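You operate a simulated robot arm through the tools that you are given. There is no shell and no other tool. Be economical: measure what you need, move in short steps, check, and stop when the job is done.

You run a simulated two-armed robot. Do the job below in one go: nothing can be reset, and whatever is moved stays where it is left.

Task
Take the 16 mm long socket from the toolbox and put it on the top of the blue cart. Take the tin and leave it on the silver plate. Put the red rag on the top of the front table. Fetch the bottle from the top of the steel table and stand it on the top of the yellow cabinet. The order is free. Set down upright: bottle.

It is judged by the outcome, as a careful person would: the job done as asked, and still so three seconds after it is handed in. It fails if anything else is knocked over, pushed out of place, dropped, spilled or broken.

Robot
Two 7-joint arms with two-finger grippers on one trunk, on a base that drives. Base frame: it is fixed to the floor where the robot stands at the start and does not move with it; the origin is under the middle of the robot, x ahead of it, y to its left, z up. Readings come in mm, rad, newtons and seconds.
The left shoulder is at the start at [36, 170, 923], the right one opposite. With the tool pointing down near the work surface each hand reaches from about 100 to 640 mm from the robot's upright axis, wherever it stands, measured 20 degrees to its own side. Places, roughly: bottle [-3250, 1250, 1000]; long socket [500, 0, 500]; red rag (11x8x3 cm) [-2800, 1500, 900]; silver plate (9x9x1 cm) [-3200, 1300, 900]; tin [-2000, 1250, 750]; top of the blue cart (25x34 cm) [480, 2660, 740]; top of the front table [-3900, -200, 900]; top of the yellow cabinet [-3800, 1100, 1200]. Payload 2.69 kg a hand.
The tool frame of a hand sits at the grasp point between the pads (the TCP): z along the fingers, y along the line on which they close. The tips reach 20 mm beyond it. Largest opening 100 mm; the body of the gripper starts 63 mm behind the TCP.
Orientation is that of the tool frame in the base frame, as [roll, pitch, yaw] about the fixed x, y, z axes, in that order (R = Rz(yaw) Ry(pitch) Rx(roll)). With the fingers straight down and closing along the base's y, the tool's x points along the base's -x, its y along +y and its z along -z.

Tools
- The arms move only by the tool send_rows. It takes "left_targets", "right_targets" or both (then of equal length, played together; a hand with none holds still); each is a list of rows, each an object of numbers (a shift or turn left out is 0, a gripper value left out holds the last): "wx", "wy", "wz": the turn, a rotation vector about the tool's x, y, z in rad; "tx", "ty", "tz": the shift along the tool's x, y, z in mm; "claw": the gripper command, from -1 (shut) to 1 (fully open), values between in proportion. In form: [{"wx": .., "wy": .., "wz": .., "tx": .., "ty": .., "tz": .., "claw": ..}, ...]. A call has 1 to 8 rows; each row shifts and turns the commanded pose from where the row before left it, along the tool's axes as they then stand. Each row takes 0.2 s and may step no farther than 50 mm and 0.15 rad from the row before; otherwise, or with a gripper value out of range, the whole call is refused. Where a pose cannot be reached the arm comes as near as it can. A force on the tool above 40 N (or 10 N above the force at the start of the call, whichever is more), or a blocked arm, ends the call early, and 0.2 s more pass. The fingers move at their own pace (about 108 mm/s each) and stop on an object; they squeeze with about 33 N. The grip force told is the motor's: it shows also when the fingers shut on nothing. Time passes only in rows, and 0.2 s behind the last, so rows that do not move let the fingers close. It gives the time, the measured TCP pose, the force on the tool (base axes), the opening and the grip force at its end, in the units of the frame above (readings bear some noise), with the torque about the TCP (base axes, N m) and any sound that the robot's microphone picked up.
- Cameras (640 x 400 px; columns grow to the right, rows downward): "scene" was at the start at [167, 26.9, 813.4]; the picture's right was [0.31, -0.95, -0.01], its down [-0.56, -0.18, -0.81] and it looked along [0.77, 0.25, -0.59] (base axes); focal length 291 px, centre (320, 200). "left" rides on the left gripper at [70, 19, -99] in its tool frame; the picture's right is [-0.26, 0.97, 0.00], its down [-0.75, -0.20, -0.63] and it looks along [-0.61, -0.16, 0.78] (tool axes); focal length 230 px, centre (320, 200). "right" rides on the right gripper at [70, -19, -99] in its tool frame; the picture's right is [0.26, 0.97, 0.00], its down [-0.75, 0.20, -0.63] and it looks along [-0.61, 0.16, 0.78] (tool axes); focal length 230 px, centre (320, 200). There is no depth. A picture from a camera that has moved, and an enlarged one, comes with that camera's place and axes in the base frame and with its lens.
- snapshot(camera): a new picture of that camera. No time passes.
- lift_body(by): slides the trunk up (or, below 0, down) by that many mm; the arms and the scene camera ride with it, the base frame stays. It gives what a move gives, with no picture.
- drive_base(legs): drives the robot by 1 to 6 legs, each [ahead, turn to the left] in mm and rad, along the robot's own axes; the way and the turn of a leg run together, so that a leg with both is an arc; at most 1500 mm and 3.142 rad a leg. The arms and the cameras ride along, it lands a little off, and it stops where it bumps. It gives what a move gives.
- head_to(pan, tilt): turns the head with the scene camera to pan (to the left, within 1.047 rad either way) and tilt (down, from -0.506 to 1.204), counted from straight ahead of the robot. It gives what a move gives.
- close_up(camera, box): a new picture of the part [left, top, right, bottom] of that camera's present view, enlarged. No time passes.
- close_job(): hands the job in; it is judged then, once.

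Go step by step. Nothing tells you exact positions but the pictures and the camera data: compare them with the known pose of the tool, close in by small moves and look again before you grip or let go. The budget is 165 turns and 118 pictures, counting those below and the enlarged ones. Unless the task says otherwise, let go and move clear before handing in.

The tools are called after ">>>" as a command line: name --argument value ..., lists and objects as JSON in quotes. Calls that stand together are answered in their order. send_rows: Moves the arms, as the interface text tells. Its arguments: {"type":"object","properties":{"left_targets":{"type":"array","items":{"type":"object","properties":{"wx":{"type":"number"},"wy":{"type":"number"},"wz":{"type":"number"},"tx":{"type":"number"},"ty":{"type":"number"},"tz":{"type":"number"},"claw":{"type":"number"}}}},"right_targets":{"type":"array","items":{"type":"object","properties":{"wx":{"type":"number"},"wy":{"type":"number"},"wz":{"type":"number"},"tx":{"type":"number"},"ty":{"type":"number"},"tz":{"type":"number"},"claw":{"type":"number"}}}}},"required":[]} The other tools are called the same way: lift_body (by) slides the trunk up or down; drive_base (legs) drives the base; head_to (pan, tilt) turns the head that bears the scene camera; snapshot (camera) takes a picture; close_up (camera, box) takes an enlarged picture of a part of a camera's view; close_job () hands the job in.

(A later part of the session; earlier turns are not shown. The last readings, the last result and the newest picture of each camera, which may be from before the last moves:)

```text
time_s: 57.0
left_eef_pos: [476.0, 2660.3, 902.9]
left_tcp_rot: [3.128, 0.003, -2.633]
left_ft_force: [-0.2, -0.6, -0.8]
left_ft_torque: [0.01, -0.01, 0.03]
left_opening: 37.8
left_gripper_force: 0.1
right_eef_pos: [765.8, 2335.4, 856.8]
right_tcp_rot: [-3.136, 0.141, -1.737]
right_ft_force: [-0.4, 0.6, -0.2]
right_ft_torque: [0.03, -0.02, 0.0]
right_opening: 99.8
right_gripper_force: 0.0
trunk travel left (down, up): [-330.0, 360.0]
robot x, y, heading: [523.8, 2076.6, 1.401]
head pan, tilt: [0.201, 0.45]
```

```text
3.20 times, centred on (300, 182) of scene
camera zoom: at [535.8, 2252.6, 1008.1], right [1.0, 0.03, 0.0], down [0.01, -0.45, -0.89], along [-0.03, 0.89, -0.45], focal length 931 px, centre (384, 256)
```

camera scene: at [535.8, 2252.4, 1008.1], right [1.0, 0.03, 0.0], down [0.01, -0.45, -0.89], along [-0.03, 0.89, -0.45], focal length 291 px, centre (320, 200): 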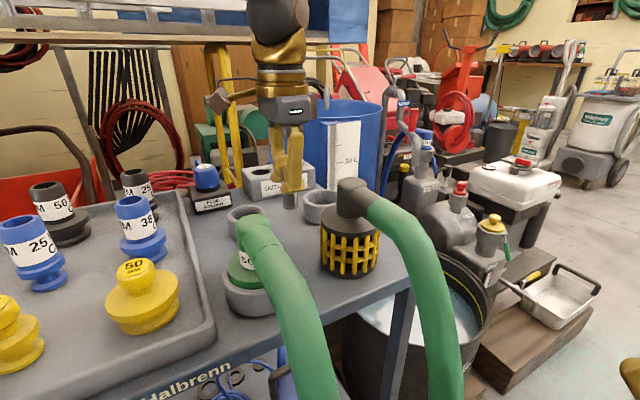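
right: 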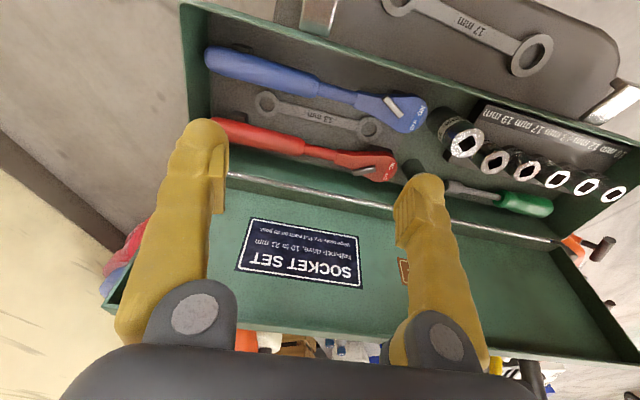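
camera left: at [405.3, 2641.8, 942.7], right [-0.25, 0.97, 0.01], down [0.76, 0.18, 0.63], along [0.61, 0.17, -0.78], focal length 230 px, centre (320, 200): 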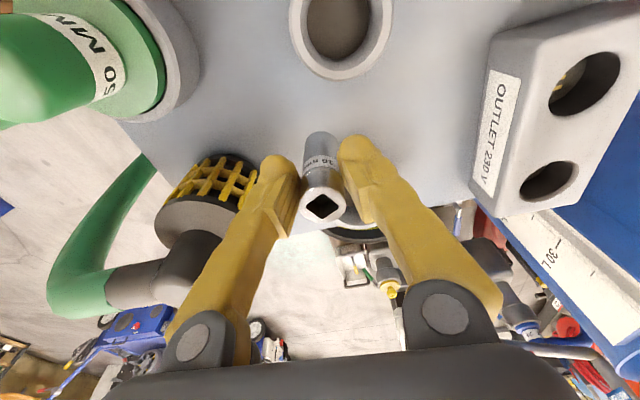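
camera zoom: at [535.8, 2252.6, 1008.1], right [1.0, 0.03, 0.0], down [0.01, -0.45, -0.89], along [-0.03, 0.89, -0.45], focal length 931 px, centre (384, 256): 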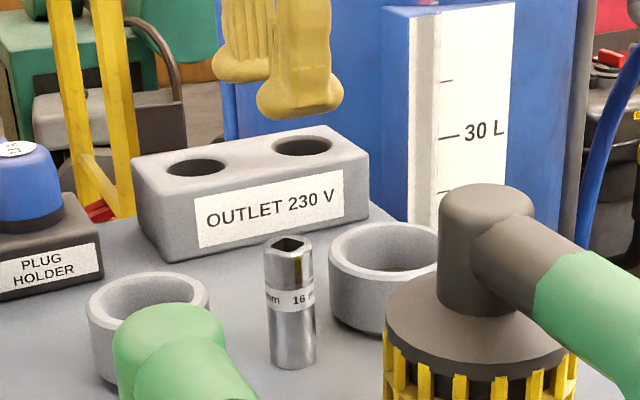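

The 16 mm socket stands upright on the cart. I raise, fold the left arm back, and retreat.

>>> lift_body --by 150

>>> send_rows --left_targets '[{"wz": -0.15, "tx": 25, "ty": -20}, {"wz": -0.15, "tx": 30, "ty": -20}, {"wz": -0.15, "tx": 30, "ty": -15}, {"wz": -0.15, "tx": 35, "ty": -10}, {"wz": -0.15, "tx": 40}, {"wz": -0.15, "tx": 45}, {"tx": 45}, {"tx": 45}]' --right_targets '[{"wy": 0.14}, {"tx": 20}, {"tx": 20}, {}, {}, {}, {}, {}]'

>>> drive_base --legs '[[-600, 0]]'

>>> head_to --pan 0.9 --tilt 0.5

>>> snapshot --camera "scene"

```text
time_s: 58.8
left_eef_pos: [474.8, 2659.2, 1052.3]
left_tcp_rot: [3.127, 0.002, -2.632]
left_ft_force: [1.1, -0.6, 0.4]
left_ft_torque: [0.04, 0.0, 0.0]
left_opening: 37.3
left_gripper_force: 0.2
right_eef_pos: [765.3, 2339.4, 1007.4]
right_tcp_rot: [-3.139, 0.148, -1.738]
right_ft_force: [-0.1, 0.0, 0.5]
right_ft_torque: [0.0, -0.02, 0.02]
right_opening: 99.9
right_gripper_force: 0.0
trunk travel left (down, up): [-480.0, 210.0]
robot x, y, heading: [523.3, 2077.0, 1.397]
head pan, tilt: [0.201, 0.45]
```

```text
time_s: 60.6
left_eef_pos: [390.4, 2382.1, 1051.4]
left_tcp_rot: [3.138, 0.038, -1.732]
left_ft_force: [0.5, 0.5, 0.2]
left_ft_torque: [-0.01, -0.01, -0.01]
left_opening: 37.6
left_gripper_force: 0.0
left hand out of reach, approached as far as the arm can: row 8
right_eef_pos: [759.3, 2310.1, 1005.0]
right_tcp_rot: [-3.139, 0.018, -1.741]
right_ft_force: [-0.1, -1.0, -0.4]
right_ft_torque: [0.02, 0.02, -0.02]
right_opening: 100.1
right_gripper_force: 0.1
right hand out of reach, approached as far as the arm can: row 3
trunk travel left (down, up): [-480.0, 210.0]
robot x, y, heading: [523.3, 2070.8, 1.399]
head pan, tilt: [0.201, 0.45]
```

```text
time_s: 64.0
left_eef_pos: [286.1, 1781.7, 1052.4]
left_tcp_rot: [3.141, 0.034, -1.725]
left_ft_force: [0.6, 0.3, -0.8]
left_ft_torque: [0.02, 0.0, 0.04]
left_opening: 37.7
left_gripper_force: 0.0
right_eef_pos: [655.2, 1715.5, 1006.5]
right_tcp_rot: [-3.141, 0.017, -1.73]
right_ft_force: [-0.3, -0.5, 0.4]
right_ft_torque: [0.04, -0.01, -0.01]
right_opening: 100.0
right_gripper_force: 0.1
trunk travel left (down, up): [-480.0, 210.0]
robot x, y, heading: [423.7, 1479.2, 1.409]
head pan, tilt: [0.201, 0.45]
```

```text
time_s: 65.1
left_eef_pos: [294.6, 1793.9, 1062.6]
left_tcp_rot: [-3.129, 0.112, -1.725]
left_ft_force: [-0.4, 0.0, 0.1]
left_ft_torque: [-0.01, -0.01, 0.0]
left_opening: 37.6
left_gripper_force: 0.1
right_eef_pos: [650.5, 1731.5, 1013.2]
right_tcp_rot: [3.132, 0.096, -1.729]
right_ft_force: [-0.5, -0.1, 0.3]
right_ft_torque: [-0.02, 0.02, 0.01]
right_opening: 100.0
right_gripper_force: 0.0
trunk travel left (down, up): [-480.0, 210.0]
robot x, y, heading: [419.7, 1474.5, 1.409]
head pan, tilt: [0.901, 0.499]
```

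```text
84 pictures are left
camera scene: at [375.1, 1632.3, 1154.3], right [0.74, 0.67, -0.01], down [0.32, -0.37, -0.87], along [-0.59, 0.64, -0.49], focal length 291 px, centre (320, 200)
```

scene: 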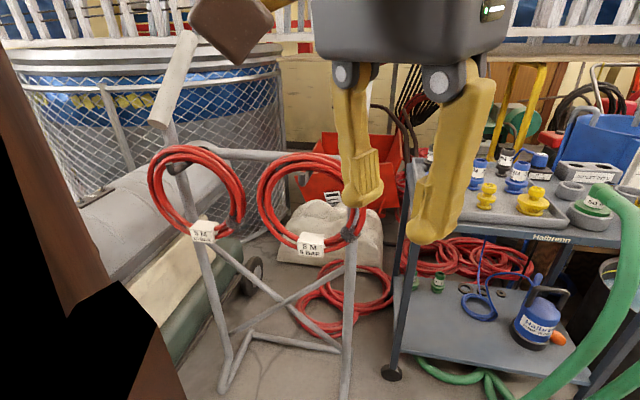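

I back down the corridor and turn west to view the next stretch.

>>> drive_base --legs '[[-600, 0.1], [0, 1.2]]'

>>> head_to --pan 0.15 --tilt 0.3

>>> snapshot --camera "scene"

```text
time_s: 69.1
left_eef_pos: [190.1, 1187.6, 1078.9]
left_tcp_rot: [-3.126, 0.148, -1.578]
left_ft_force: [-0.6, -1.0, -0.3]
left_ft_torque: [0.04, -0.01, 0.01]
left_opening: 37.4
left_gripper_force: 0.1
right_eef_pos: [534.6, 1179.9, 1023.5]
right_tcp_rot: [3.128, 0.134, -1.581]
right_ft_force: [-0.4, -0.2, 0.5]
right_ft_torque: [0.04, -0.02, -0.02]
right_opening: 99.9
right_gripper_force: 0.0
trunk travel left (down, up): [-480.0, 210.0]
robot x, y, heading: [354.9, 892.0, 1.551]
head pan, tilt: [0.901, 0.499]
stopped in leg 2: the robot was blocked; the commanded pose is now the measured one
```

```text
time_s: 70.2
left_eef_pos: [192.3, 1188.5, 1077.0]
left_tcp_rot: [-3.128, 0.139, -1.579]
left_ft_force: [-0.9, -1.0, -0.8]
left_ft_torque: [0.0, -0.08, 0.0]
left_opening: 37.6
left_gripper_force: 0.0
right_eef_pos: [535.4, 1180.2, 1022.3]
right_tcp_rot: [3.129, 0.124, -1.582]
right_ft_force: [-0.8, -0.6, 0.2]
right_ft_torque: [-0.01, -0.01, 0.03]
right_opening: 100.1
right_gripper_force: 0.1
trunk travel left (down, up): [-480.0, 210.0]
robot x, y, heading: [354.9, 891.3, 1.55]
head pan, tilt: [0.15, 0.3]
```

```text
83 pictures are left
camera scene: at [344.0, 1072.3, 1172.0], right [0.99, 0.13, 0.0], down [0.04, -0.31, -0.95], along [-0.13, 0.94, -0.31], focal length 291 px, centre (320, 200)
```

scene: 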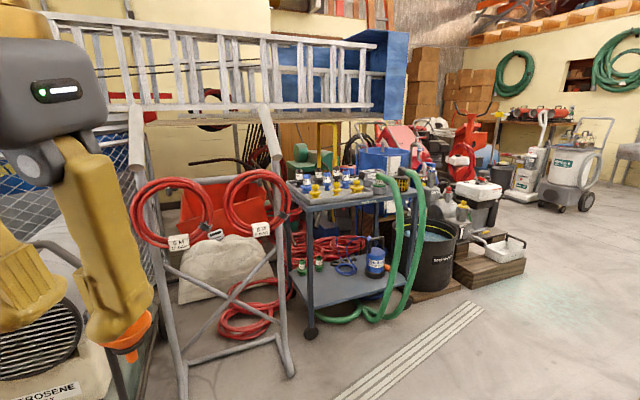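

The tail probably touched near the saws. I arc forward-left away from them.

>>> drive_base --legs '[[120, 0], [150, 0.8]]'

>>> head_to --pan 0.25 --tilt 0.4

>>> snapshot --camera "scene"

```text
time_s: 73.6
left_eef_pos: [-21.3, 1222.5, 1072.2]
left_tcp_rot: [3.136, 0.073, -0.773]
left_ft_force: [-0.5, 0.4, -0.3]
left_ft_torque: [-0.02, -0.04, -0.02]
left_opening: 37.5
left_gripper_force: 0.1
right_eef_pos: [231.7, 1467.5, 1017.7]
right_tcp_rot: [-3.14, 0.069, -0.775]
right_ft_force: [0.2, -0.3, -0.2]
right_ft_torque: [0.01, 0.0, 0.0]
right_opening: 99.9
right_gripper_force: 0.1
trunk travel left (down, up): [-480.0, 210.0]
robot x, y, heading: [308.8, 1146.5, 2.353]
head pan, tilt: [0.15, 0.3]
```

```text
time_s: 74.3
left_eef_pos: [-23.2, 1233.8, 1086.4]
left_tcp_rot: [-3.126, 0.156, -0.774]
left_ft_force: [0.0, -0.8, 0.0]
left_ft_torque: [0.03, -0.05, -0.02]
left_opening: 37.5
left_gripper_force: 0.0
right_eef_pos: [216.3, 1468.8, 1026.4]
right_tcp_rot: [3.126, 0.15, -0.774]
right_ft_force: [-0.1, -0.2, 0.1]
right_ft_torque: [0.05, 0.02, 0.04]
right_opening: 100.1
right_gripper_force: 0.1
trunk travel left (down, up): [-480.0, 210.0]
robot x, y, heading: [307.9, 1145.0, 2.35]
head pan, tilt: [0.25, 0.4]
```

```text
82 pictures are left
camera scene: at [166.1, 1256.6, 1163.1], right [0.51, 0.86, 0.0], down [0.34, -0.21, -0.92], along [-0.79, 0.47, -0.4], focal length 291 px, centre (320, 200)
```

scene: 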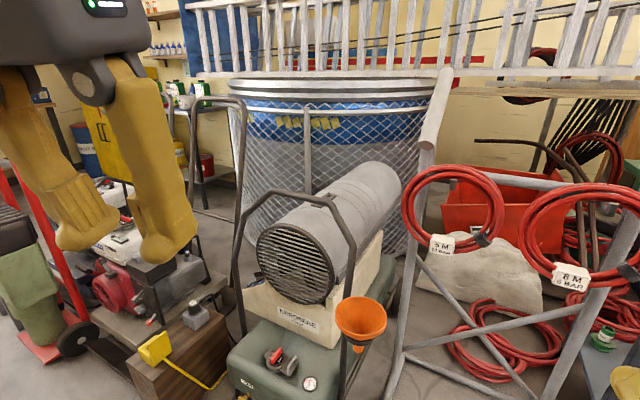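

I keep turning left to see the western passage.

>>> drive_base --legs '[[0, 0.9]]'

>>> head_to --pan 0.0 --tilt 0.35

>>> snapshot --camera "scene"

```text
time_s: 77.0
left_eef_pos: [41.2, 939.6, 1081.5]
left_tcp_rot: [3.137, 0.092, 0.122]
left_ft_force: [0.2, 0.2, -0.2]
left_ft_torque: [-0.02, 0.03, 0.04]
left_opening: 37.4
left_gripper_force: 0.0
right_eef_pos: [10.0, 1281.3, 1023.7]
right_tcp_rot: [-3.139, 0.089, 0.118]
right_ft_force: [0.4, -0.4, -0.6]
right_ft_torque: [-0.03, -0.01, -0.02]
right_opening: 100.2
right_gripper_force: 0.1
trunk travel left (down, up): [-480.0, 210.0]
robot x, y, heading: [306.9, 1149.5, -3.037]
head pan, tilt: [0.25, 0.4]
```

```text
time_s: 77.8
left_eef_pos: [27.8, 947.5, 1095.1]
left_tcp_rot: [-3.131, 0.167, 0.119]
left_ft_force: [-0.5, -0.6, 0.4]
left_ft_torque: [-0.01, 0.04, 0.02]
left_opening: 37.7
left_gripper_force: 0.2
right_eef_pos: [-2.1, 1268.6, 1033.2]
right_tcp_rot: [3.123, 0.162, 0.116]
right_ft_force: [-0.6, 0.5, -0.8]
right_ft_torque: [0.0, 0.03, 0.01]
right_opening: 100.0
right_gripper_force: 0.1
trunk travel left (down, up): [-480.0, 210.0]
robot x, y, heading: [305.4, 1148.5, -3.042]
head pan, tilt: [0.0, 0.351]
```

```text
81 pictures are left
camera scene: at [124.7, 1130.4, 1167.3], right [-0.1, 0.99, 0.0], down [0.36, 0.04, -0.93], along [-0.93, -0.1, -0.36], focal length 291 px, centre (320, 200)
```

scene: 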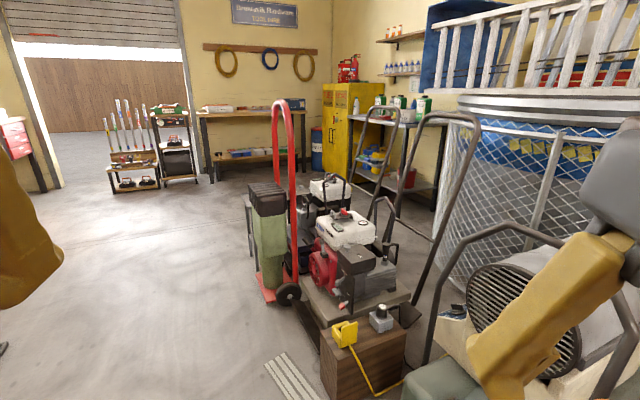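

The floor to the west is open. I enlarge the region with the tin, bottle, plate, rag and cabinet.

>>> close_up --camera "scene" --box '[300, 70, 460, 230]'

>>> close_up --camera "scene" --box '[90, 80, 330, 230]'

```text
2.50 times, centred on (380, 150) of scene
camera zoom: at [124.7, 1130.4, 1167.3], right [-0.1, 0.99, 0.0], down [0.36, 0.04, -0.93], along [-0.93, -0.1, -0.36], focal length 727 px, centre (170, 325)
```

zoom: 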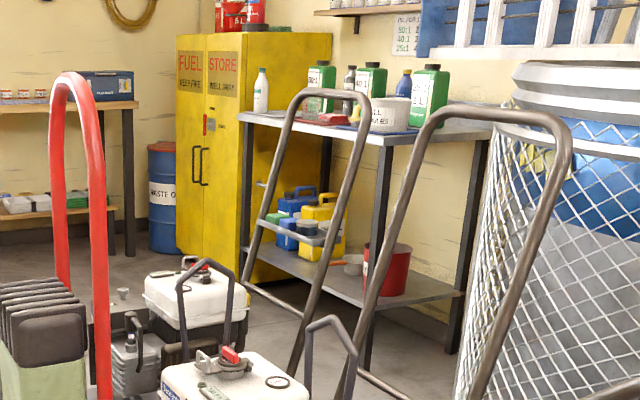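

```text
2.67 times, centred on (210, 155) of scene
camera zoom: at [124.7, 1130.4, 1167.3], right [-0.1, 0.99, 0.0], down [0.36, 0.04, -0.93], along [-0.93, -0.1, -0.36], focal length 776 px, centre (613, 320)
```

zoom: 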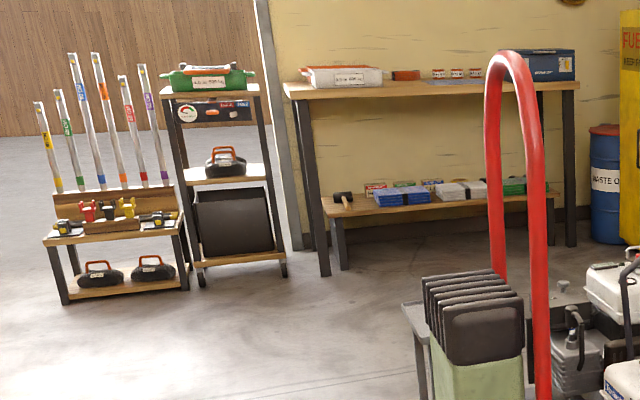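

Open floor to the southwest. I drive past the dolly on its left side, then look north to the steel table and tin.

>>> drive_base --legs '[[0, 0.43], [1000, 0], [950, 0], [0, -0.5]]'

>>> head_to --pan -0.35 --tilt 0.35

>>> snapshot --camera "scene"

```text
time_s: 90.3
left_eef_pos: [-1679.4, 17.4, 1088.3]
left_tcp_rot: [3.141, 0.118, 0.011]
left_ft_force: [-0.5, -0.3, 0.9]
left_ft_torque: [0.01, 0.0, -0.01]
left_opening: 37.7
left_gripper_force: 0.0
right_eef_pos: [-1682.1, 349.6, 1029.1]
right_tcp_rot: [-3.135, 0.097, 0.006]
right_ft_force: [0.2, -0.1, 1.1]
right_ft_torque: [-0.03, 0.02, 0.01]
right_opening: 100.4
right_gripper_force: 0.1
trunk travel left (down, up): [-480.0, 210.0]
robot x, y, heading: [-1394.7, 187.8, -3.125]
head pan, tilt: [0.0, 0.351]
```

```text
time_s: 91.1
left_eef_pos: [-1689.0, 27.3, 1097.4]
left_tcp_rot: [-3.126, 0.172, 0.008]
left_ft_force: [0.1, -0.1, -0.1]
left_ft_torque: [-0.01, 0.01, -0.02]
left_opening: 37.5
left_gripper_force: 0.1
right_eef_pos: [-1696.6, 340.3, 1038.3]
right_tcp_rot: [3.124, 0.169, 0.01]
right_ft_force: [-0.3, 0.4, 0.4]
right_ft_torque: [0.02, 0.01, 0.0]
right_opening: 99.8
right_gripper_force: 0.0
trunk travel left (down, up): [-480.0, 210.0]
robot x, y, heading: [-1398.0, 188.1, -3.125]
head pan, tilt: [-0.351, 0.351]
```

```text
78 pictures are left
camera scene: at [-1574.8, 217.7, 1167.4], right [0.33, 0.95, 0.01], down [0.34, -0.11, -0.93], along [-0.88, 0.31, -0.36], focal length 291 px, centre (320, 200)
```

scene: 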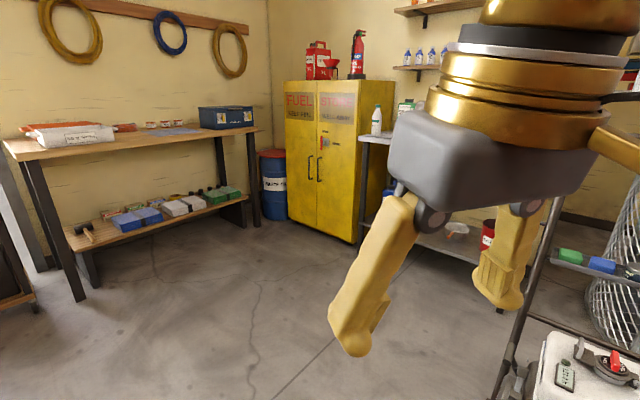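

I turn right toward the tin's area.

>>> drive_base --legs '[[250, 0], [0, -1.2]]'

>>> head_to --pan 0.0 --tilt 0.5

>>> snapshot --camera "scene"

```text
time_s: 93.5
left_eef_pos: [-1927.9, 46.3, 1094.3]
left_tcp_rot: [-3.102, 0.14, -0.028]
left_ft_force: [0.6, 0.0, -0.7]
left_ft_torque: [-0.03, 0.02, -0.05]
left_opening: 37.5
left_gripper_force: 0.0
right_eef_pos: [-1953.0, 325.7, 1056.1]
right_tcp_rot: [3.103, 0.249, -0.018]
right_ft_force: [0.6, -0.1, 0.0]
right_ft_torque: [-0.02, 0.02, 0.04]
right_opening: 100.1
right_gripper_force: 0.1
trunk travel left (down, up): [-480.0, 210.0]
robot x, y, heading: [-1643.2, 183.1, 3.131]
head pan, tilt: [-0.351, 0.351]
stopped in leg 2: the robot was blocked; the commanded pose is now the measured one
```

```text
time_s: 94.3
left_eef_pos: [-1927.4, 44.7, 1095.2]
left_tcp_rot: [-3.103, 0.14, -0.025]
left_ft_force: [0.5, 0.4, 0.2]
left_ft_torque: [0.0, 0.0, 0.03]
left_opening: 37.4
left_gripper_force: 0.1
right_eef_pos: [-1952.6, 325.9, 1056.8]
right_tcp_rot: [3.105, 0.246, -0.016]
right_ft_force: [0.5, 0.3, 0.6]
right_ft_torque: [-0.02, 0.01, 0.01]
right_opening: 99.9
right_gripper_force: 0.1
trunk travel left (down, up): [-480.0, 210.0]
robot x, y, heading: [-1642.5, 182.6, 3.143]
head pan, tilt: [0.0, 0.499]
```

```text
77 pictures are left
camera scene: at [-1824.9, 184.5, 1153.7], right [0.01, 1.0, 0.0], down [0.49, 0.0, -0.87], along [-0.87, 0.0, -0.49], focal length 291 px, centre (320, 200)
```

scene: 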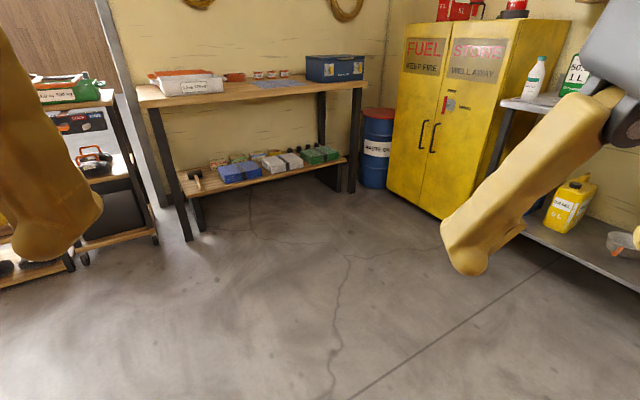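

Blocked, probably the right elbow near the dolly. I drive further west and turn there.

>>> drive_base --legs '[[450, 0], [0, -1.3]]'

>>> head_to --pan -0.3 --tilt 0.5

>>> snapshot --camera "scene"

```text
time_s: 96.2
left_eef_pos: [-2142.3, 46.1, 1108.6]
left_tcp_rot: [-3.111, 0.16, -0.022]
left_ft_force: [1.5, -1.8, -1.0]
left_ft_torque: [0.15, 0.16, -0.05]
left_opening: 37.5
left_gripper_force: 0.2
right_eef_pos: [-2168.4, 324.8, 1066.5]
right_tcp_rot: [3.122, 0.26, -0.012]
right_ft_force: [2.4, 1.4, -0.7]
right_ft_torque: [-0.2, 0.25, 0.01]
right_opening: 99.8
right_gripper_force: 0.1
trunk travel left (down, up): [-480.0, 210.0]
robot x, y, heading: [-1901.4, 184.4, 3.137]
head pan, tilt: [0.0, 0.499]
stopped in leg 1: the robot was blocked; the commanded pose is now the measured one
```

```text
time_s: 97.0
left_eef_pos: [-2167.8, 57.5, 1102.8]
left_tcp_rot: [-3.087, 0.148, -0.02]
left_ft_force: [0.5, -1.4, -0.2]
left_ft_torque: [0.07, 0.0, -0.02]
left_opening: 37.2
left_gripper_force: 0.1
right_eef_pos: [-2203.8, 313.7, 1073.6]
right_tcp_rot: [3.095, 0.301, -0.014]
right_ft_force: [1.1, 0.1, -0.4]
right_ft_torque: [-0.02, 0.07, 0.01]
right_opening: 100.2
right_gripper_force: 0.0
trunk travel left (down, up): [-480.0, 210.0]
robot x, y, heading: [-1903.8, 181.4, 3.139]
head pan, tilt: [-0.3, 0.499]
```

```text
76 pictures are left
camera scene: at [-2067.2, 211.5, 1155.7], right [0.3, 0.95, 0.0], down [0.46, -0.14, -0.88], along [-0.84, 0.26, -0.48], focal length 291 px, centre (320, 200)
```

scene: 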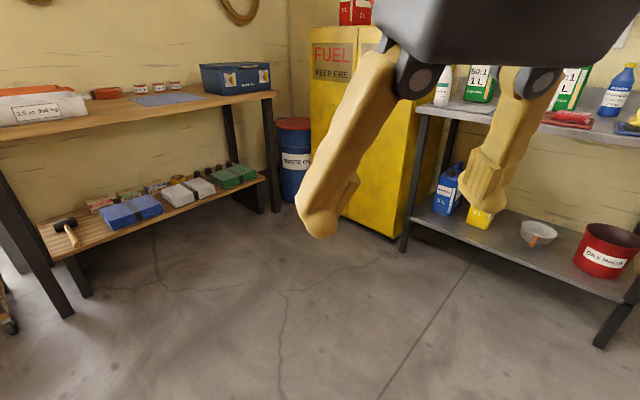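

The retracted arms seem to be jamming near their inner limit. I bring both hands to a comfortable, level forward pose.

>>> send_rows --left_targets '[{"wy": 0.14, "wx": -0.05}, {"tx": -40, "ty": 15}, {"tx": -40, "ty": 15}, {"tx": -40, "ty": 15}, {"tz": 40}, {"tz": 40}, {}]' --right_targets '[{"wy": 0.14, "wx": 0.04}, {"tx": -40, "ty": -15, "wy": 0.14}, {"tx": -40, "ty": -15}, {"tx": -40, "ty": -15}, {"tz": 40}, {"tz": 40}, {}]'

>>> drive_base --legs '[[50, 0], [0, -1.2]]'

>>> head_to --pan 0.0 --tilt 0.5

>>> snapshot --camera "scene"

```text
time_s: 98.5
left_eef_pos: [-2284.1, 1.9, 1025.6]
left_tcp_rot: [3.125, 0.003, -0.022]
left_ft_force: [0.2, 0.8, 0.2]
left_ft_torque: [-0.01, 0.03, 0.0]
left_opening: 37.6
left_gripper_force: 0.1
right_eef_pos: [-2307.9, 372.4, 984.8]
right_tcp_rot: [-3.124, -0.032, -0.013]
right_ft_force: [0.6, -0.9, 0.4]
right_ft_torque: [0.02, 0.0, 0.01]
right_opening: 99.9
right_gripper_force: 0.1
trunk travel left (down, up): [-480.0, 210.0]
robot x, y, heading: [-1898.9, 183.3, 3.138]
head pan, tilt: [-0.3, 0.499]
```

```text
time_s: 102.6
left_eef_pos: [-2255.8, 480.7, 1026.3]
left_tcp_rot: [3.123, 0.001, -1.241]
left_ft_force: [0.4, -0.6, -0.2]
left_ft_torque: [0.02, -0.01, -0.01]
left_opening: 37.4
left_gripper_force: 0.0
right_eef_pos: [-1916.7, 630.6, 985.3]
right_tcp_rot: [-3.129, -0.033, -1.233]
right_ft_force: [-0.3, 0.7, -0.3]
right_ft_torque: [0.01, 0.02, 0.02]
right_opening: 100.0
right_gripper_force: 0.1
trunk travel left (down, up): [-480.0, 210.0]
robot x, y, heading: [-1958.1, 178.3, 1.925]
head pan, tilt: [-0.3, 0.499]
```

```text
time_s: 103.4
left_eef_pos: [-2250.0, 465.9, 1030.7]
left_tcp_rot: [3.125, 0.018, -1.239]
left_ft_force: [-0.3, 0.3, 0.7]
left_ft_torque: [-0.01, -0.02, 0.01]
left_opening: 37.5
left_gripper_force: 0.1
right_eef_pos: [-1912.4, 615.4, 989.9]
right_tcp_rot: [-3.126, -0.017, -1.232]
right_ft_force: [-1.1, -0.7, 0.0]
right_ft_torque: [-0.03, -0.01, -0.02]
right_opening: 100.0
right_gripper_force: 0.0
trunk travel left (down, up): [-480.0, 210.0]
robot x, y, heading: [-1962.7, 181.4, 1.924]
head pan, tilt: [0.0, 0.499]
```

```text
75 pictures are left
camera scene: at [-2023.3, 350.8, 1153.7], right [0.94, 0.34, 0.0], down [0.17, -0.46, -0.87], along [-0.3, 0.82, -0.49], focal length 291 px, centre (320, 200)
```

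scene: 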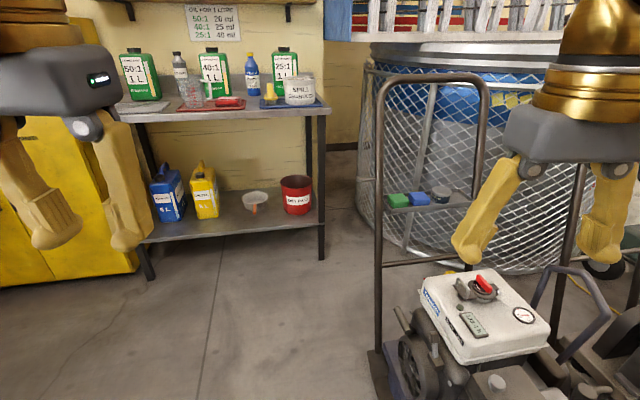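

Now clear. I enlarge the shelf with the tin and the steel table.

>>> close_up --camera "scene" --box '[370, 160, 500, 240]'

>>> close_up --camera "scene" --box '[100, 30, 340, 180]'

```text
4.92 times, centred on (435, 200) of scene
camera zoom: at [-2023.3, 350.8, 1153.7], right [0.94, 0.34, 0.0], down [0.17, -0.46, -0.87], along [-0.3, 0.82, -0.49], focal length 1432 px, centre (-246, 200)
```

zoom: 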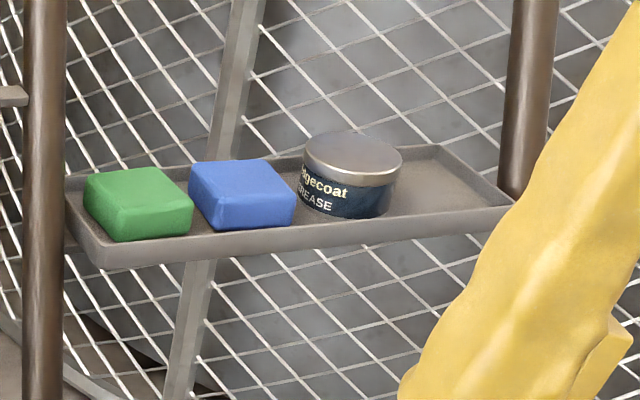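

```text
2.67 times, centred on (220, 105) of scene
camera zoom: at [-2023.3, 350.8, 1153.7], right [0.94, 0.34, 0.0], down [0.17, -0.46, -0.87], along [-0.3, 0.82, -0.49], focal length 776 px, centre (587, 453)
```

zoom: 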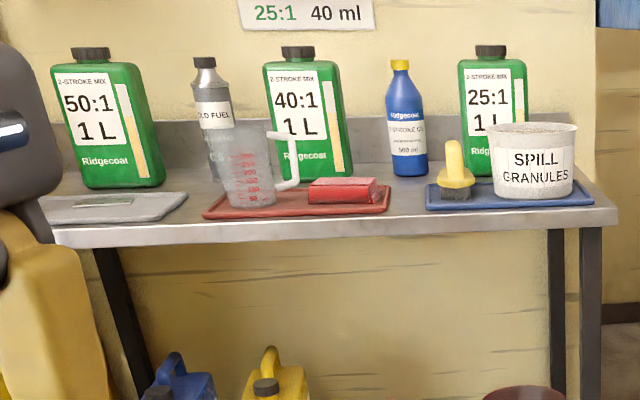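

The tin sits on the small tray on the washer's handle, next to blue and green boxes. I raise the hands and move in from the left-front for a view from above.

>>> lift_body --by 205

>>> drive_base --legs '[[0, 0.2], [600, 0], [0, -0.75]]'

>>> head_to --pan -0.35 --tilt 0.75

>>> snapshot --camera "scene"

>>> snapshot --camera "right"

```text
time_s: 105.6
left_eef_pos: [-2250.1, 466.1, 1235.7]
left_tcp_rot: [3.122, 0.016, -1.238]
left_ft_force: [0.3, -0.9, 0.5]
left_ft_torque: [0.02, 0.0, 0.03]
left_opening: 37.5
left_gripper_force: 0.1
right_eef_pos: [-1911.6, 617.1, 1195.7]
right_tcp_rot: [-3.126, -0.017, -1.233]
right_ft_force: [0.5, 0.2, 0.0]
right_ft_torque: [0.0, 0.0, 0.03]
right_opening: 99.9
right_gripper_force: 0.0
trunk travel left (down, up): [-685.0, 5.0]
robot x, y, heading: [-1963.6, 181.0, 1.921]
head pan, tilt: [0.0, 0.499]
```

```text
time_s: 111.8
left_eef_pos: [-2372.7, 1087.7, 1237.3]
left_tcp_rot: [3.123, 0.018, -1.799]
left_ft_force: [0.3, -0.7, 0.4]
left_ft_torque: [0.01, -0.04, 0.01]
left_opening: 37.5
left_gripper_force: 0.0
right_eef_pos: [-2003.6, 1037.5, 1196.1]
right_tcp_rot: [-3.126, -0.017, -1.793]
right_ft_force: [-0.1, 0.9, -0.7]
right_ft_torque: [-0.01, 0.01, -0.02]
right_opening: 100.1
right_gripper_force: 0.1
trunk travel left (down, up): [-685.0, 5.0]
robot x, y, heading: [-2280.8, 694.9, 1.366]
head pan, tilt: [0.0, 0.499]
```

```text
time_s: 112.7
left_eef_pos: [-2377.8, 1068.3, 1243.5]
left_tcp_rot: [3.122, 0.035, -1.798]
left_ft_force: [0.4, 0.0, -1.0]
left_ft_torque: [-0.01, 0.0, -0.01]
left_opening: 37.6
left_gripper_force: 0.0
right_eef_pos: [-2008.5, 1017.2, 1203.8]
right_tcp_rot: [-3.126, 0.0, -1.792]
right_ft_force: [-0.7, -0.6, 0.2]
right_ft_torque: [0.02, 0.0, 0.0]
right_opening: 100.2
right_gripper_force: 0.1
trunk travel left (down, up): [-685.0, 5.0]
robot x, y, heading: [-2278.7, 690.0, 1.359]
head pan, tilt: [-0.351, 0.75]
```

```text
72 pictures are left
camera scene: at [-2219.2, 853.5, 1337.2], right [0.85, -0.53, 0.01], down [-0.36, -0.59, -0.72], along [0.39, 0.61, -0.69], focal length 291 px, centre (320, 200)
```

scene: 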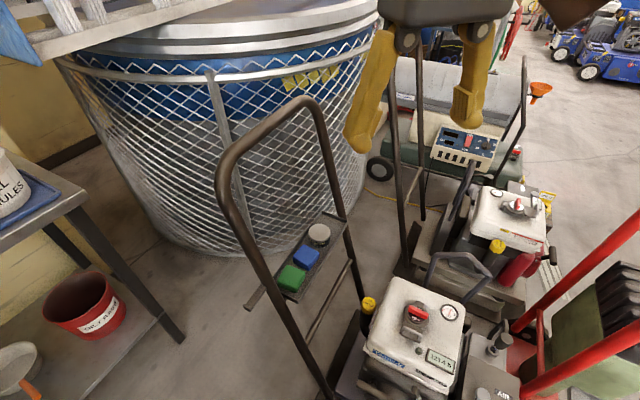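

```text
71 pictures are left
camera right: at [-2007.4, 945.1, 1302.2], right [-1.0, -0.04, -0.02], down [-0.04, 0.78, 0.63], along [-0.01, 0.63, -0.78], focal length 230 px, centre (320, 200)
```

right: 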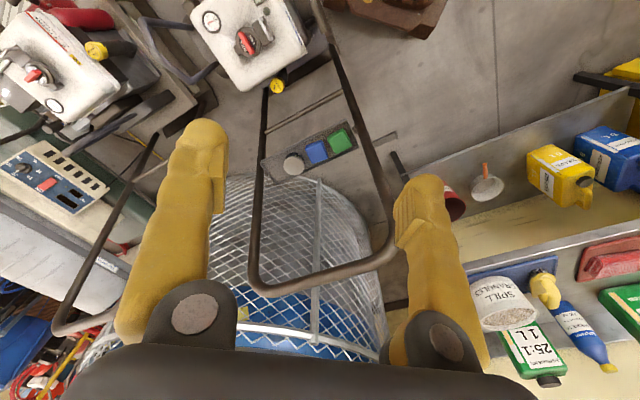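

>>> close_up --camera "scene" --box '[200, 90, 400, 330]'

>>> close_up --camera "right" --box '[220, 60, 420, 300]'

```text
1.67 times, centred on (300, 210) of scene
camera zoom: at [-2219.2, 853.5, 1337.2], right [0.85, -0.53, 0.01], down [-0.36, -0.59, -0.72], along [0.39, 0.61, -0.69], focal length 485 px, centre (353, 183)
```

zoom: 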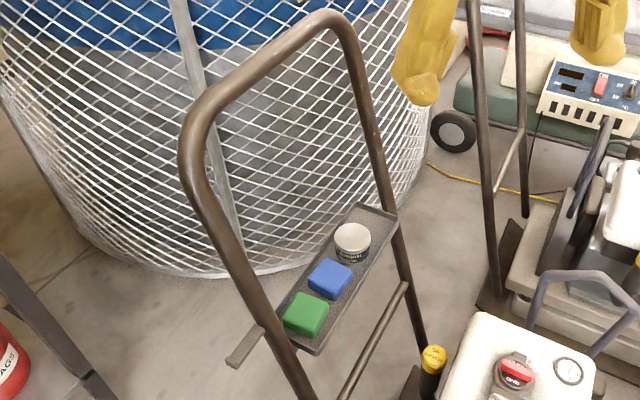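

```text
1.67 times, centred on (320, 180) of right
camera zoom: at [-2007.4, 945.1, 1302.2], right [-1.0, -0.04, -0.02], down [-0.04, 0.78, 0.63], along [-0.01, 0.63, -0.78], focal length 384 px, centre (320, 233)
```

zoom: 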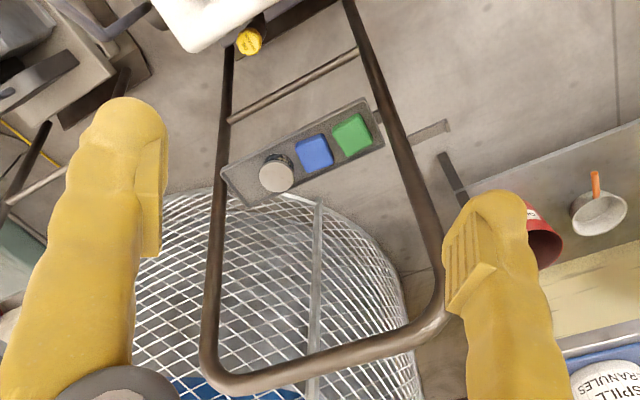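

The tin is at about (-1923, 1318, z≈685 top); blue box hugs one side, so I'll close across the tray, entering under the handle's crossbar. First I move the base nearer.

>>> drive_base --legs '[[0, 0.488], [180, 0], [0, -0.66]]'

>>> send_rows --right_targets '[{"tx": 40}, {"tx": 40}, {"wz": 0.15}, {"wz": 0.15}, {"wz": 0.15}, {"wz": 0.15}, {}]'

>>> snapshot --camera "scene"

```text
time_s: 117.0
left_eef_pos: [-2431.4, 1212.2, 1252.3]
left_tcp_rot: [3.114, 0.062, -1.807]
left_ft_force: [0.6, 0.1, 0.6]
left_ft_torque: [0.03, 0.04, 0.01]
left_opening: 37.4
left_gripper_force: 0.1
right_eef_pos: [-2062.0, 1159.7, 1213.2]
right_tcp_rot: [-3.131, 0.033, -1.798]
right_ft_force: [0.8, 1.4, -0.4]
right_ft_torque: [0.0, 0.04, 0.02]
right_opening: 99.8
right_gripper_force: 0.0
trunk travel left (down, up): [-685.0, 5.0]
robot x, y, heading: [-2346.1, 877.0, 1.443]
head pan, tilt: [-0.351, 0.75]
stopped in leg 3: the robot was blocked; the commanded pose is now the measured one
```

```text
time_s: 118.6
left_eef_pos: [-2432.2, 1212.4, 1253.4]
left_tcp_rot: [3.115, 0.064, -1.805]
left_ft_force: [0.0, -0.1, -1.3]
left_ft_torque: [0.0, 0.04, -0.02]
left_opening: 37.2
left_gripper_force: 0.0
right_eef_pos: [-2075.8, 1131.5, 1207.4]
right_tcp_rot: [3.11, 0.057, -2.402]
right_ft_force: [0.2, -0.4, -0.1]
right_ft_torque: [-0.01, 0.03, 0.01]
right_opening: 99.8
right_gripper_force: 0.0
right hand out of reach, approached as far as the arm can: row 2
trunk travel left (down, up): [-685.0, 5.0]
robot x, y, heading: [-2343.9, 875.8, 1.431]
head pan, tilt: [-0.351, 0.75]
```

```text
68 pictures are left
camera scene: at [-2295.3, 1040.6, 1336.9], right [0.89, -0.46, 0.01], down [-0.32, -0.62, -0.72], along [0.34, 0.64, -0.69], focal length 291 px, centre (320, 200)
```

scene: 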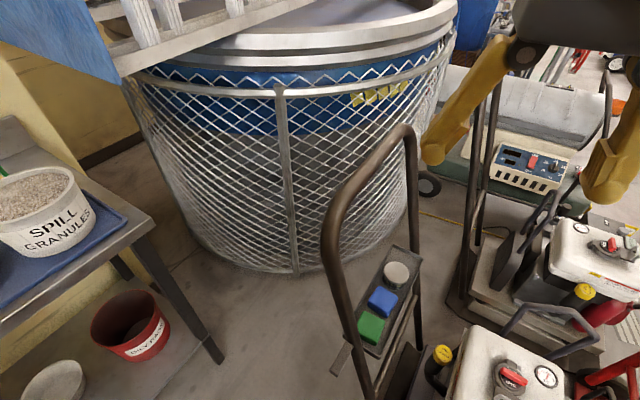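

The tin is confirmed at about (-1927, 1313, 690). I place the right hand in front of the frame opening, finish the wrist turn, and lower the trunk.

>>> send_rows --right_targets '[{"tx": -17, "ty": -30, "wx": 0.03, "wy": 0.05}, {"tx": -18, "ty": -30}, {"wz": 0.15}, {}]'

>>> lift_body --by -420

>>> snapshot --camera "scene"

>>> snapshot --camera "right"

```text
time_s: 119.6
left_eef_pos: [-2432.2, 1210.5, 1252.0]
left_tcp_rot: [3.114, 0.064, -1.805]
left_ft_force: [0.3, 0.8, 0.2]
left_ft_torque: [0.0, 0.03, 0.02]
left_opening: 37.5
left_gripper_force: 0.1
right_eef_pos: [-2009.9, 1098.4, 1205.1]
right_tcp_rot: [-3.126, -0.009, -2.55]
right_ft_force: [-0.2, -0.2, 0.5]
right_ft_torque: [0.01, -0.01, -0.02]
right_opening: 100.1
right_gripper_force: 0.0
trunk travel left (down, up): [-685.0, 5.0]
robot x, y, heading: [-2345.9, 880.0, 1.439]
head pan, tilt: [-0.351, 0.75]
```

```text
refused: -420 is not a number from -400 to 400
```

```text
67 pictures are left
camera scene: at [-2295.0, 1040.4, 1336.9], right [0.89, -0.46, 0.01], down [-0.32, -0.62, -0.72], along [0.34, 0.64, -0.69], focal length 291 px, centre (320, 200)
```

scene: 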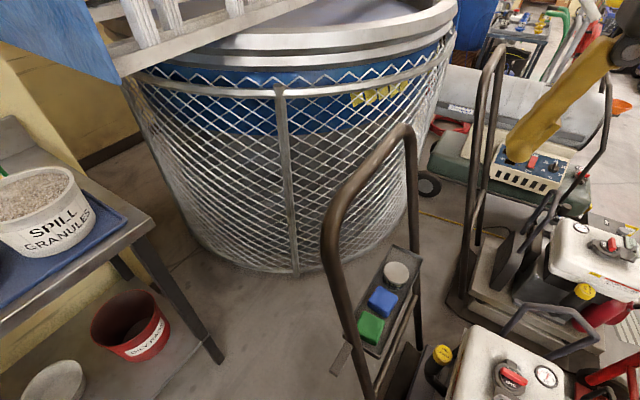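

```text
66 pictures are left
camera right: at [-2057.6, 1045.9, 1306.2], right [-0.75, 0.66, -0.02], down [0.51, 0.6, 0.62], along [0.42, 0.46, -0.78], focal length 230 px, centre (320, 200)
```

right: 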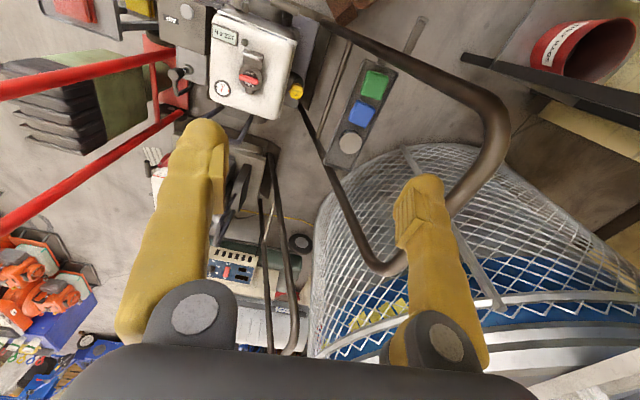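

>>> lift_body --by -400

>>> snapshot --camera "scene"

>>> snapshot --camera "right"

```text
time_s: 123.5
left_eef_pos: [-2432.9, 1209.9, 852.5]
left_tcp_rot: [3.117, 0.064, -1.804]
left_ft_force: [0.8, -0.6, -0.3]
left_ft_torque: [-0.01, -0.01, 0.02]
left_opening: 37.4
left_gripper_force: 0.1
right_eef_pos: [-2011.8, 1094.8, 804.8]
right_tcp_rot: [-3.119, -0.012, -2.548]
right_ft_force: [0.2, -0.1, -0.3]
right_ft_torque: [-0.01, 0.03, -0.01]
right_opening: 100.0
right_gripper_force: 0.1
trunk travel left (down, up): [-285.0, 405.0]
robot x, y, heading: [-2347.2, 878.4, 1.432]
head pan, tilt: [-0.351, 0.75]
```

```text
65 pictures are left
camera scene: at [-2296.8, 1033.6, 937.1], right [0.89, -0.46, 0.01], down [-0.32, -0.62, -0.72], along [0.34, 0.64, -0.69], focal length 291 px, centre (320, 200)
```

scene: 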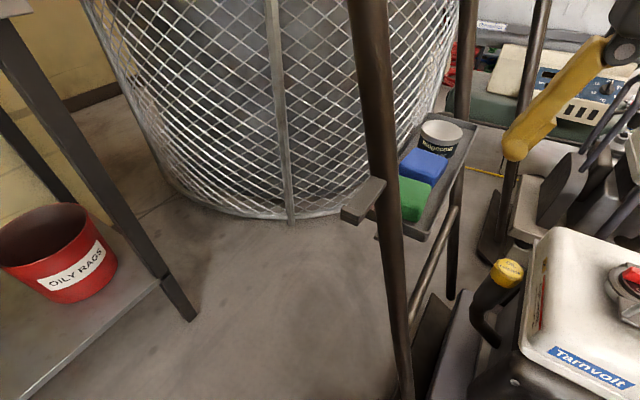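

```text
64 pictures are left
camera right: at [-2059.3, 1042.9, 906.4], right [-0.75, 0.66, -0.02], down [0.51, 0.6, 0.62], along [0.42, 0.45, -0.79], focal length 230 px, centre (320, 200)
```

right: 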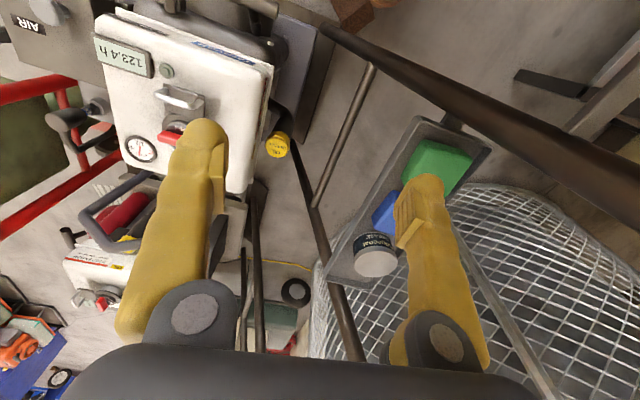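

The tin is fixed at (-1927, 1311, 692), but the right upright passes close above it. I enlarge to judge the clearance.

>>> close_up --camera "scene" --box '[340, 0, 540, 300]'

>>> close_up --camera "right" --box '[240, 120, 500, 360]'

```text
1.33 times, centred on (440, 150) of scene
camera zoom: at [-2296.8, 1033.6, 937.1], right [0.89, -0.46, 0.01], down [-0.32, -0.62, -0.72], along [0.34, 0.64, -0.69], focal length 388 px, centre (160, 267)
```

zoom: 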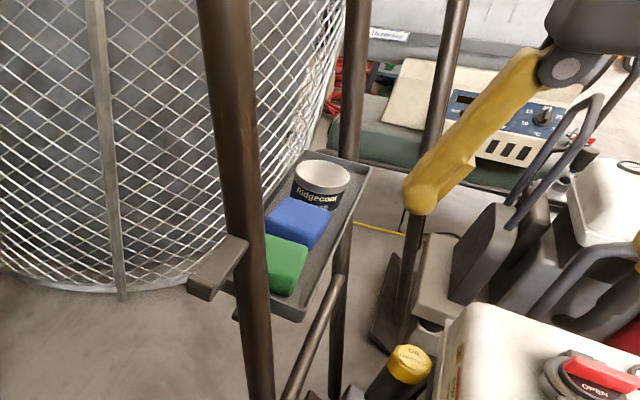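

```text
1.67 times, centred on (370, 240) of right
camera zoom: at [-2059.3, 1042.9, 906.4], right [-0.75, 0.66, -0.02], down [0.51, 0.6, 0.62], along [0.42, 0.45, -0.79], focal length 384 px, centre (237, 133)
```

zoom: 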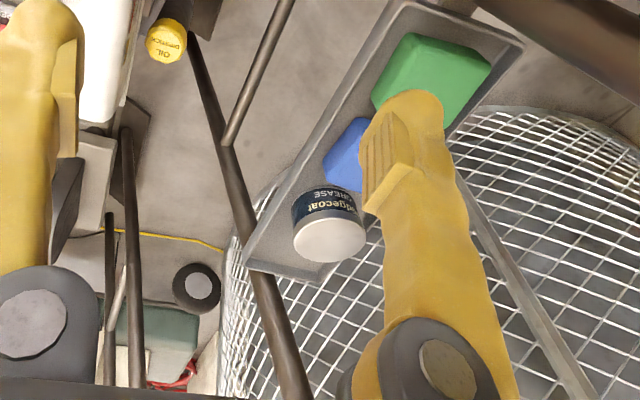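

The upright is actually ~100 mm right and behind the tin, so a vertical grasp fits. I move above the tin.

>>> send_rows --right_targets '[{"tx": -38, "ty": 26}, {"tx": -38, "ty": 26}, {"tx": -38, "ty": 26}, {"tx": -38, "ty": 26}, {"tx": -39, "ty": 27}, {"wx": -0.02}, {}]'

>>> snapshot --camera "right"

>>> close_up --camera "scene" --box '[340, 0, 540, 300]'

```text
time_s: 125.1
left_eef_pos: [-2433.5, 1210.6, 853.6]
left_tcp_rot: [3.117, 0.066, -1.805]
left_ft_force: [0.1, 0.4, -0.3]
left_ft_torque: [0.01, 0.01, -0.03]
left_opening: 37.6
left_gripper_force: 0.0
right_eef_pos: [-1925.4, 1308.7, 799.9]
right_tcp_rot: [-3.138, -0.012, -2.55]
right_ft_force: [-0.2, -0.3, 0.0]
right_ft_torque: [0.01, 0.04, -0.02]
right_opening: 99.8
right_gripper_force: 0.1
trunk travel left (down, up): [-285.0, 405.0]
robot x, y, heading: [-2343.6, 875.5, 1.436]
head pan, tilt: [-0.351, 0.75]
```

```text
61 pictures are left
camera right: at [-1971.6, 1256.1, 899.8], right [-0.75, 0.66, 0.0], down [0.52, 0.59, 0.62], along [0.41, 0.47, -0.79], focal length 230 px, centre (320, 200)
```

right: 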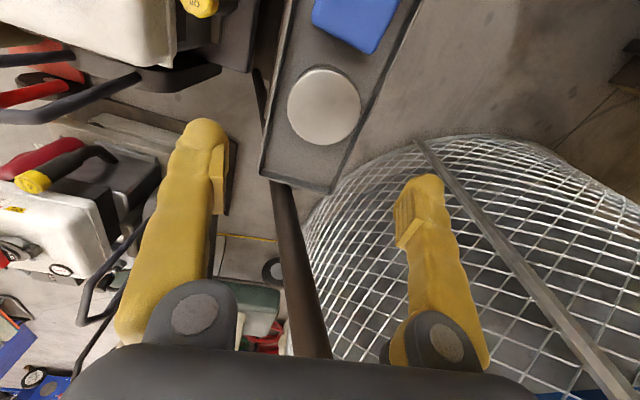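

```text
1.33 times, centred on (440, 150) of scene
camera zoom: at [-2296.7, 1033.8, 937.0], right [0.89, -0.46, 0.01], down [-0.32, -0.62, -0.72], along [0.34, 0.64, -0.69], focal length 388 px, centre (160, 267)
```

zoom: 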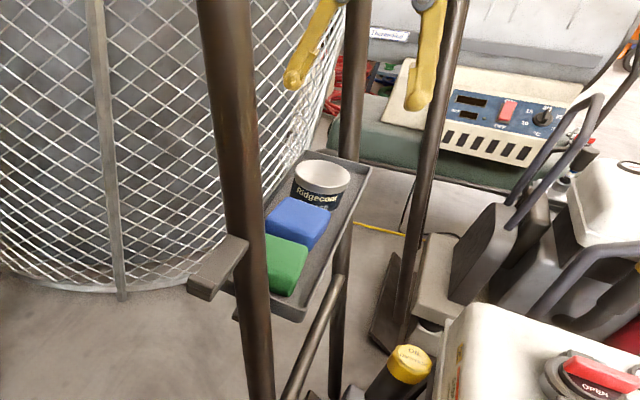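

I correct by ~9 mm and go lower, tips still above the tin.

>>> send_rows --right_targets '[{"tx": 9, "ty": 2}, {"tz": 40}, {"tz": 30}, {}]'

>>> snapshot --camera "right"

>>> close_up --camera "scene" --box '[380, 60, 540, 200]'

```text
time_s: 126.1
left_eef_pos: [-2432.2, 1211.0, 852.3]
left_tcp_rot: [3.117, 0.064, -1.805]
left_ft_force: [-0.1, -0.1, -0.3]
left_ft_torque: [-0.01, -0.02, -0.02]
left_opening: 37.5
left_gripper_force: 0.0
right_eef_pos: [-1935.2, 1305.0, 727.7]
right_tcp_rot: [-3.139, -0.011, -2.549]
right_ft_force: [0.1, -0.3, -0.5]
right_ft_torque: [-0.03, -0.01, -0.01]
right_opening: 100.1
right_gripper_force: 0.0
trunk travel left (down, up): [-285.0, 405.0]
robot x, y, heading: [-2344.5, 877.1, 1.437]
head pan, tilt: [-0.351, 0.75]
```

```text
59 pictures are left
camera right: at [-1980.6, 1251.0, 828.1], right [-0.75, 0.66, 0.0], down [0.52, 0.59, 0.62], along [0.41, 0.47, -0.78], focal length 230 px, centre (320, 200)
```

right: 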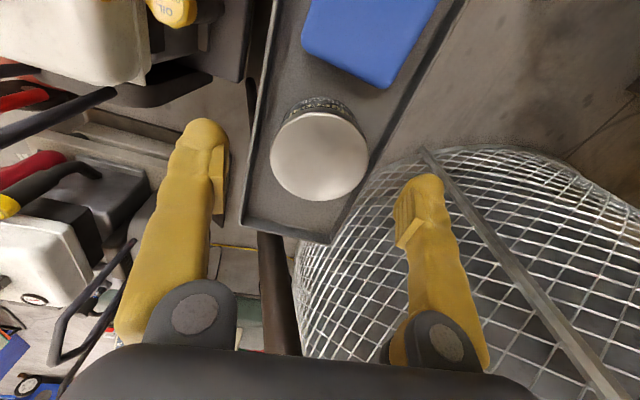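

```text
2.86 times, centred on (460, 130) of scene
camera zoom: at [-2296.9, 1033.6, 937.0], right [0.89, -0.46, 0.01], down [-0.32, -0.62, -0.72], along [0.34, 0.64, -0.69], focal length 831 px, centre (-80, 400)
```

zoom: 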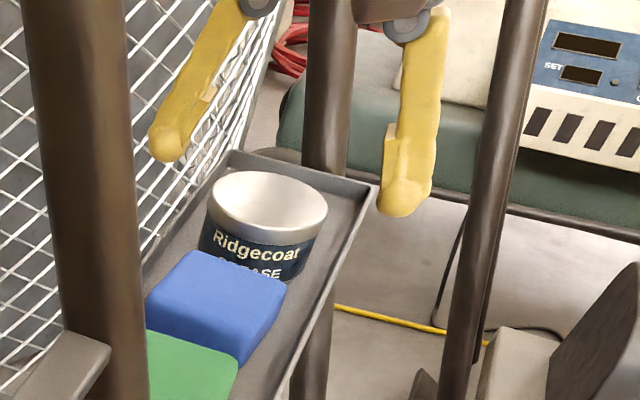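

Centred well. I descend to grip the upper part of the tin.

>>> send_rows --right_targets '[{"tx": -4, "tz": 20}, {"tz": 17}, {"claw": -1}, {}, {}, {}]'

>>> snapshot --camera "right"

>>> close_up --camera "scene" --box '[380, 60, 540, 200]'

```text
time_s: 127.5
left_eef_pos: [-2434.2, 1210.6, 852.2]
left_tcp_rot: [3.117, 0.065, -1.804]
left_ft_force: [0.4, -0.5, 0.1]
left_ft_torque: [-0.01, -0.02, 0.02]
left_opening: 37.5
left_gripper_force: 0.1
right_eef_pos: [-1933.0, 1309.8, 692.7]
right_tcp_rot: [-3.141, -0.01, -2.548]
right_ft_force: [-4.5, 7.1, 21.0]
right_ft_torque: [0.29, 0.26, -0.03]
right_opening: 59.8
right_gripper_force: 32.9
trunk travel left (down, up): [-285.0, 405.0]
robot x, y, heading: [-2344.0, 874.4, 1.439]
head pan, tilt: [-0.351, 0.75]
```

```text
57 pictures are left
camera right: at [-1979.6, 1255.0, 793.2], right [-0.75, 0.66, 0.0], down [0.51, 0.59, 0.62], along [0.41, 0.47, -0.78], focal length 230 px, centre (320, 200)
```

right: 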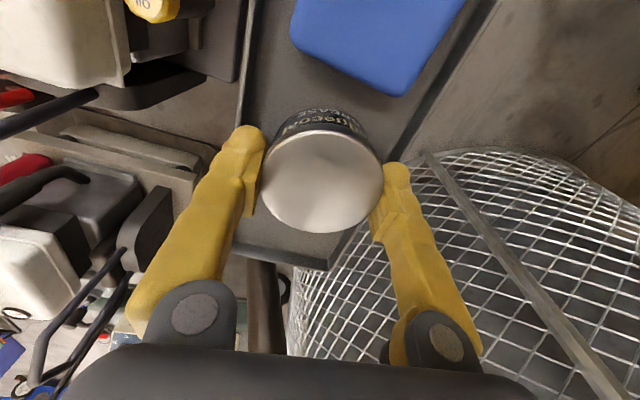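

```text
2.86 times, centred on (460, 130) of scene
camera zoom: at [-2298.0, 1033.2, 937.3], right [0.89, -0.46, 0.01], down [-0.32, -0.62, -0.72], along [0.34, 0.64, -0.69], focal length 831 px, centre (-80, 400)
```

zoom: 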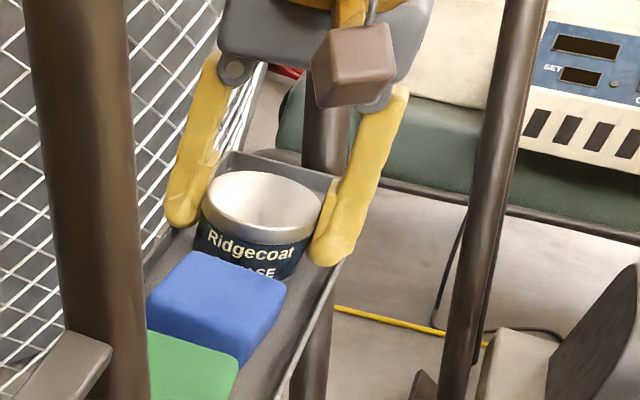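

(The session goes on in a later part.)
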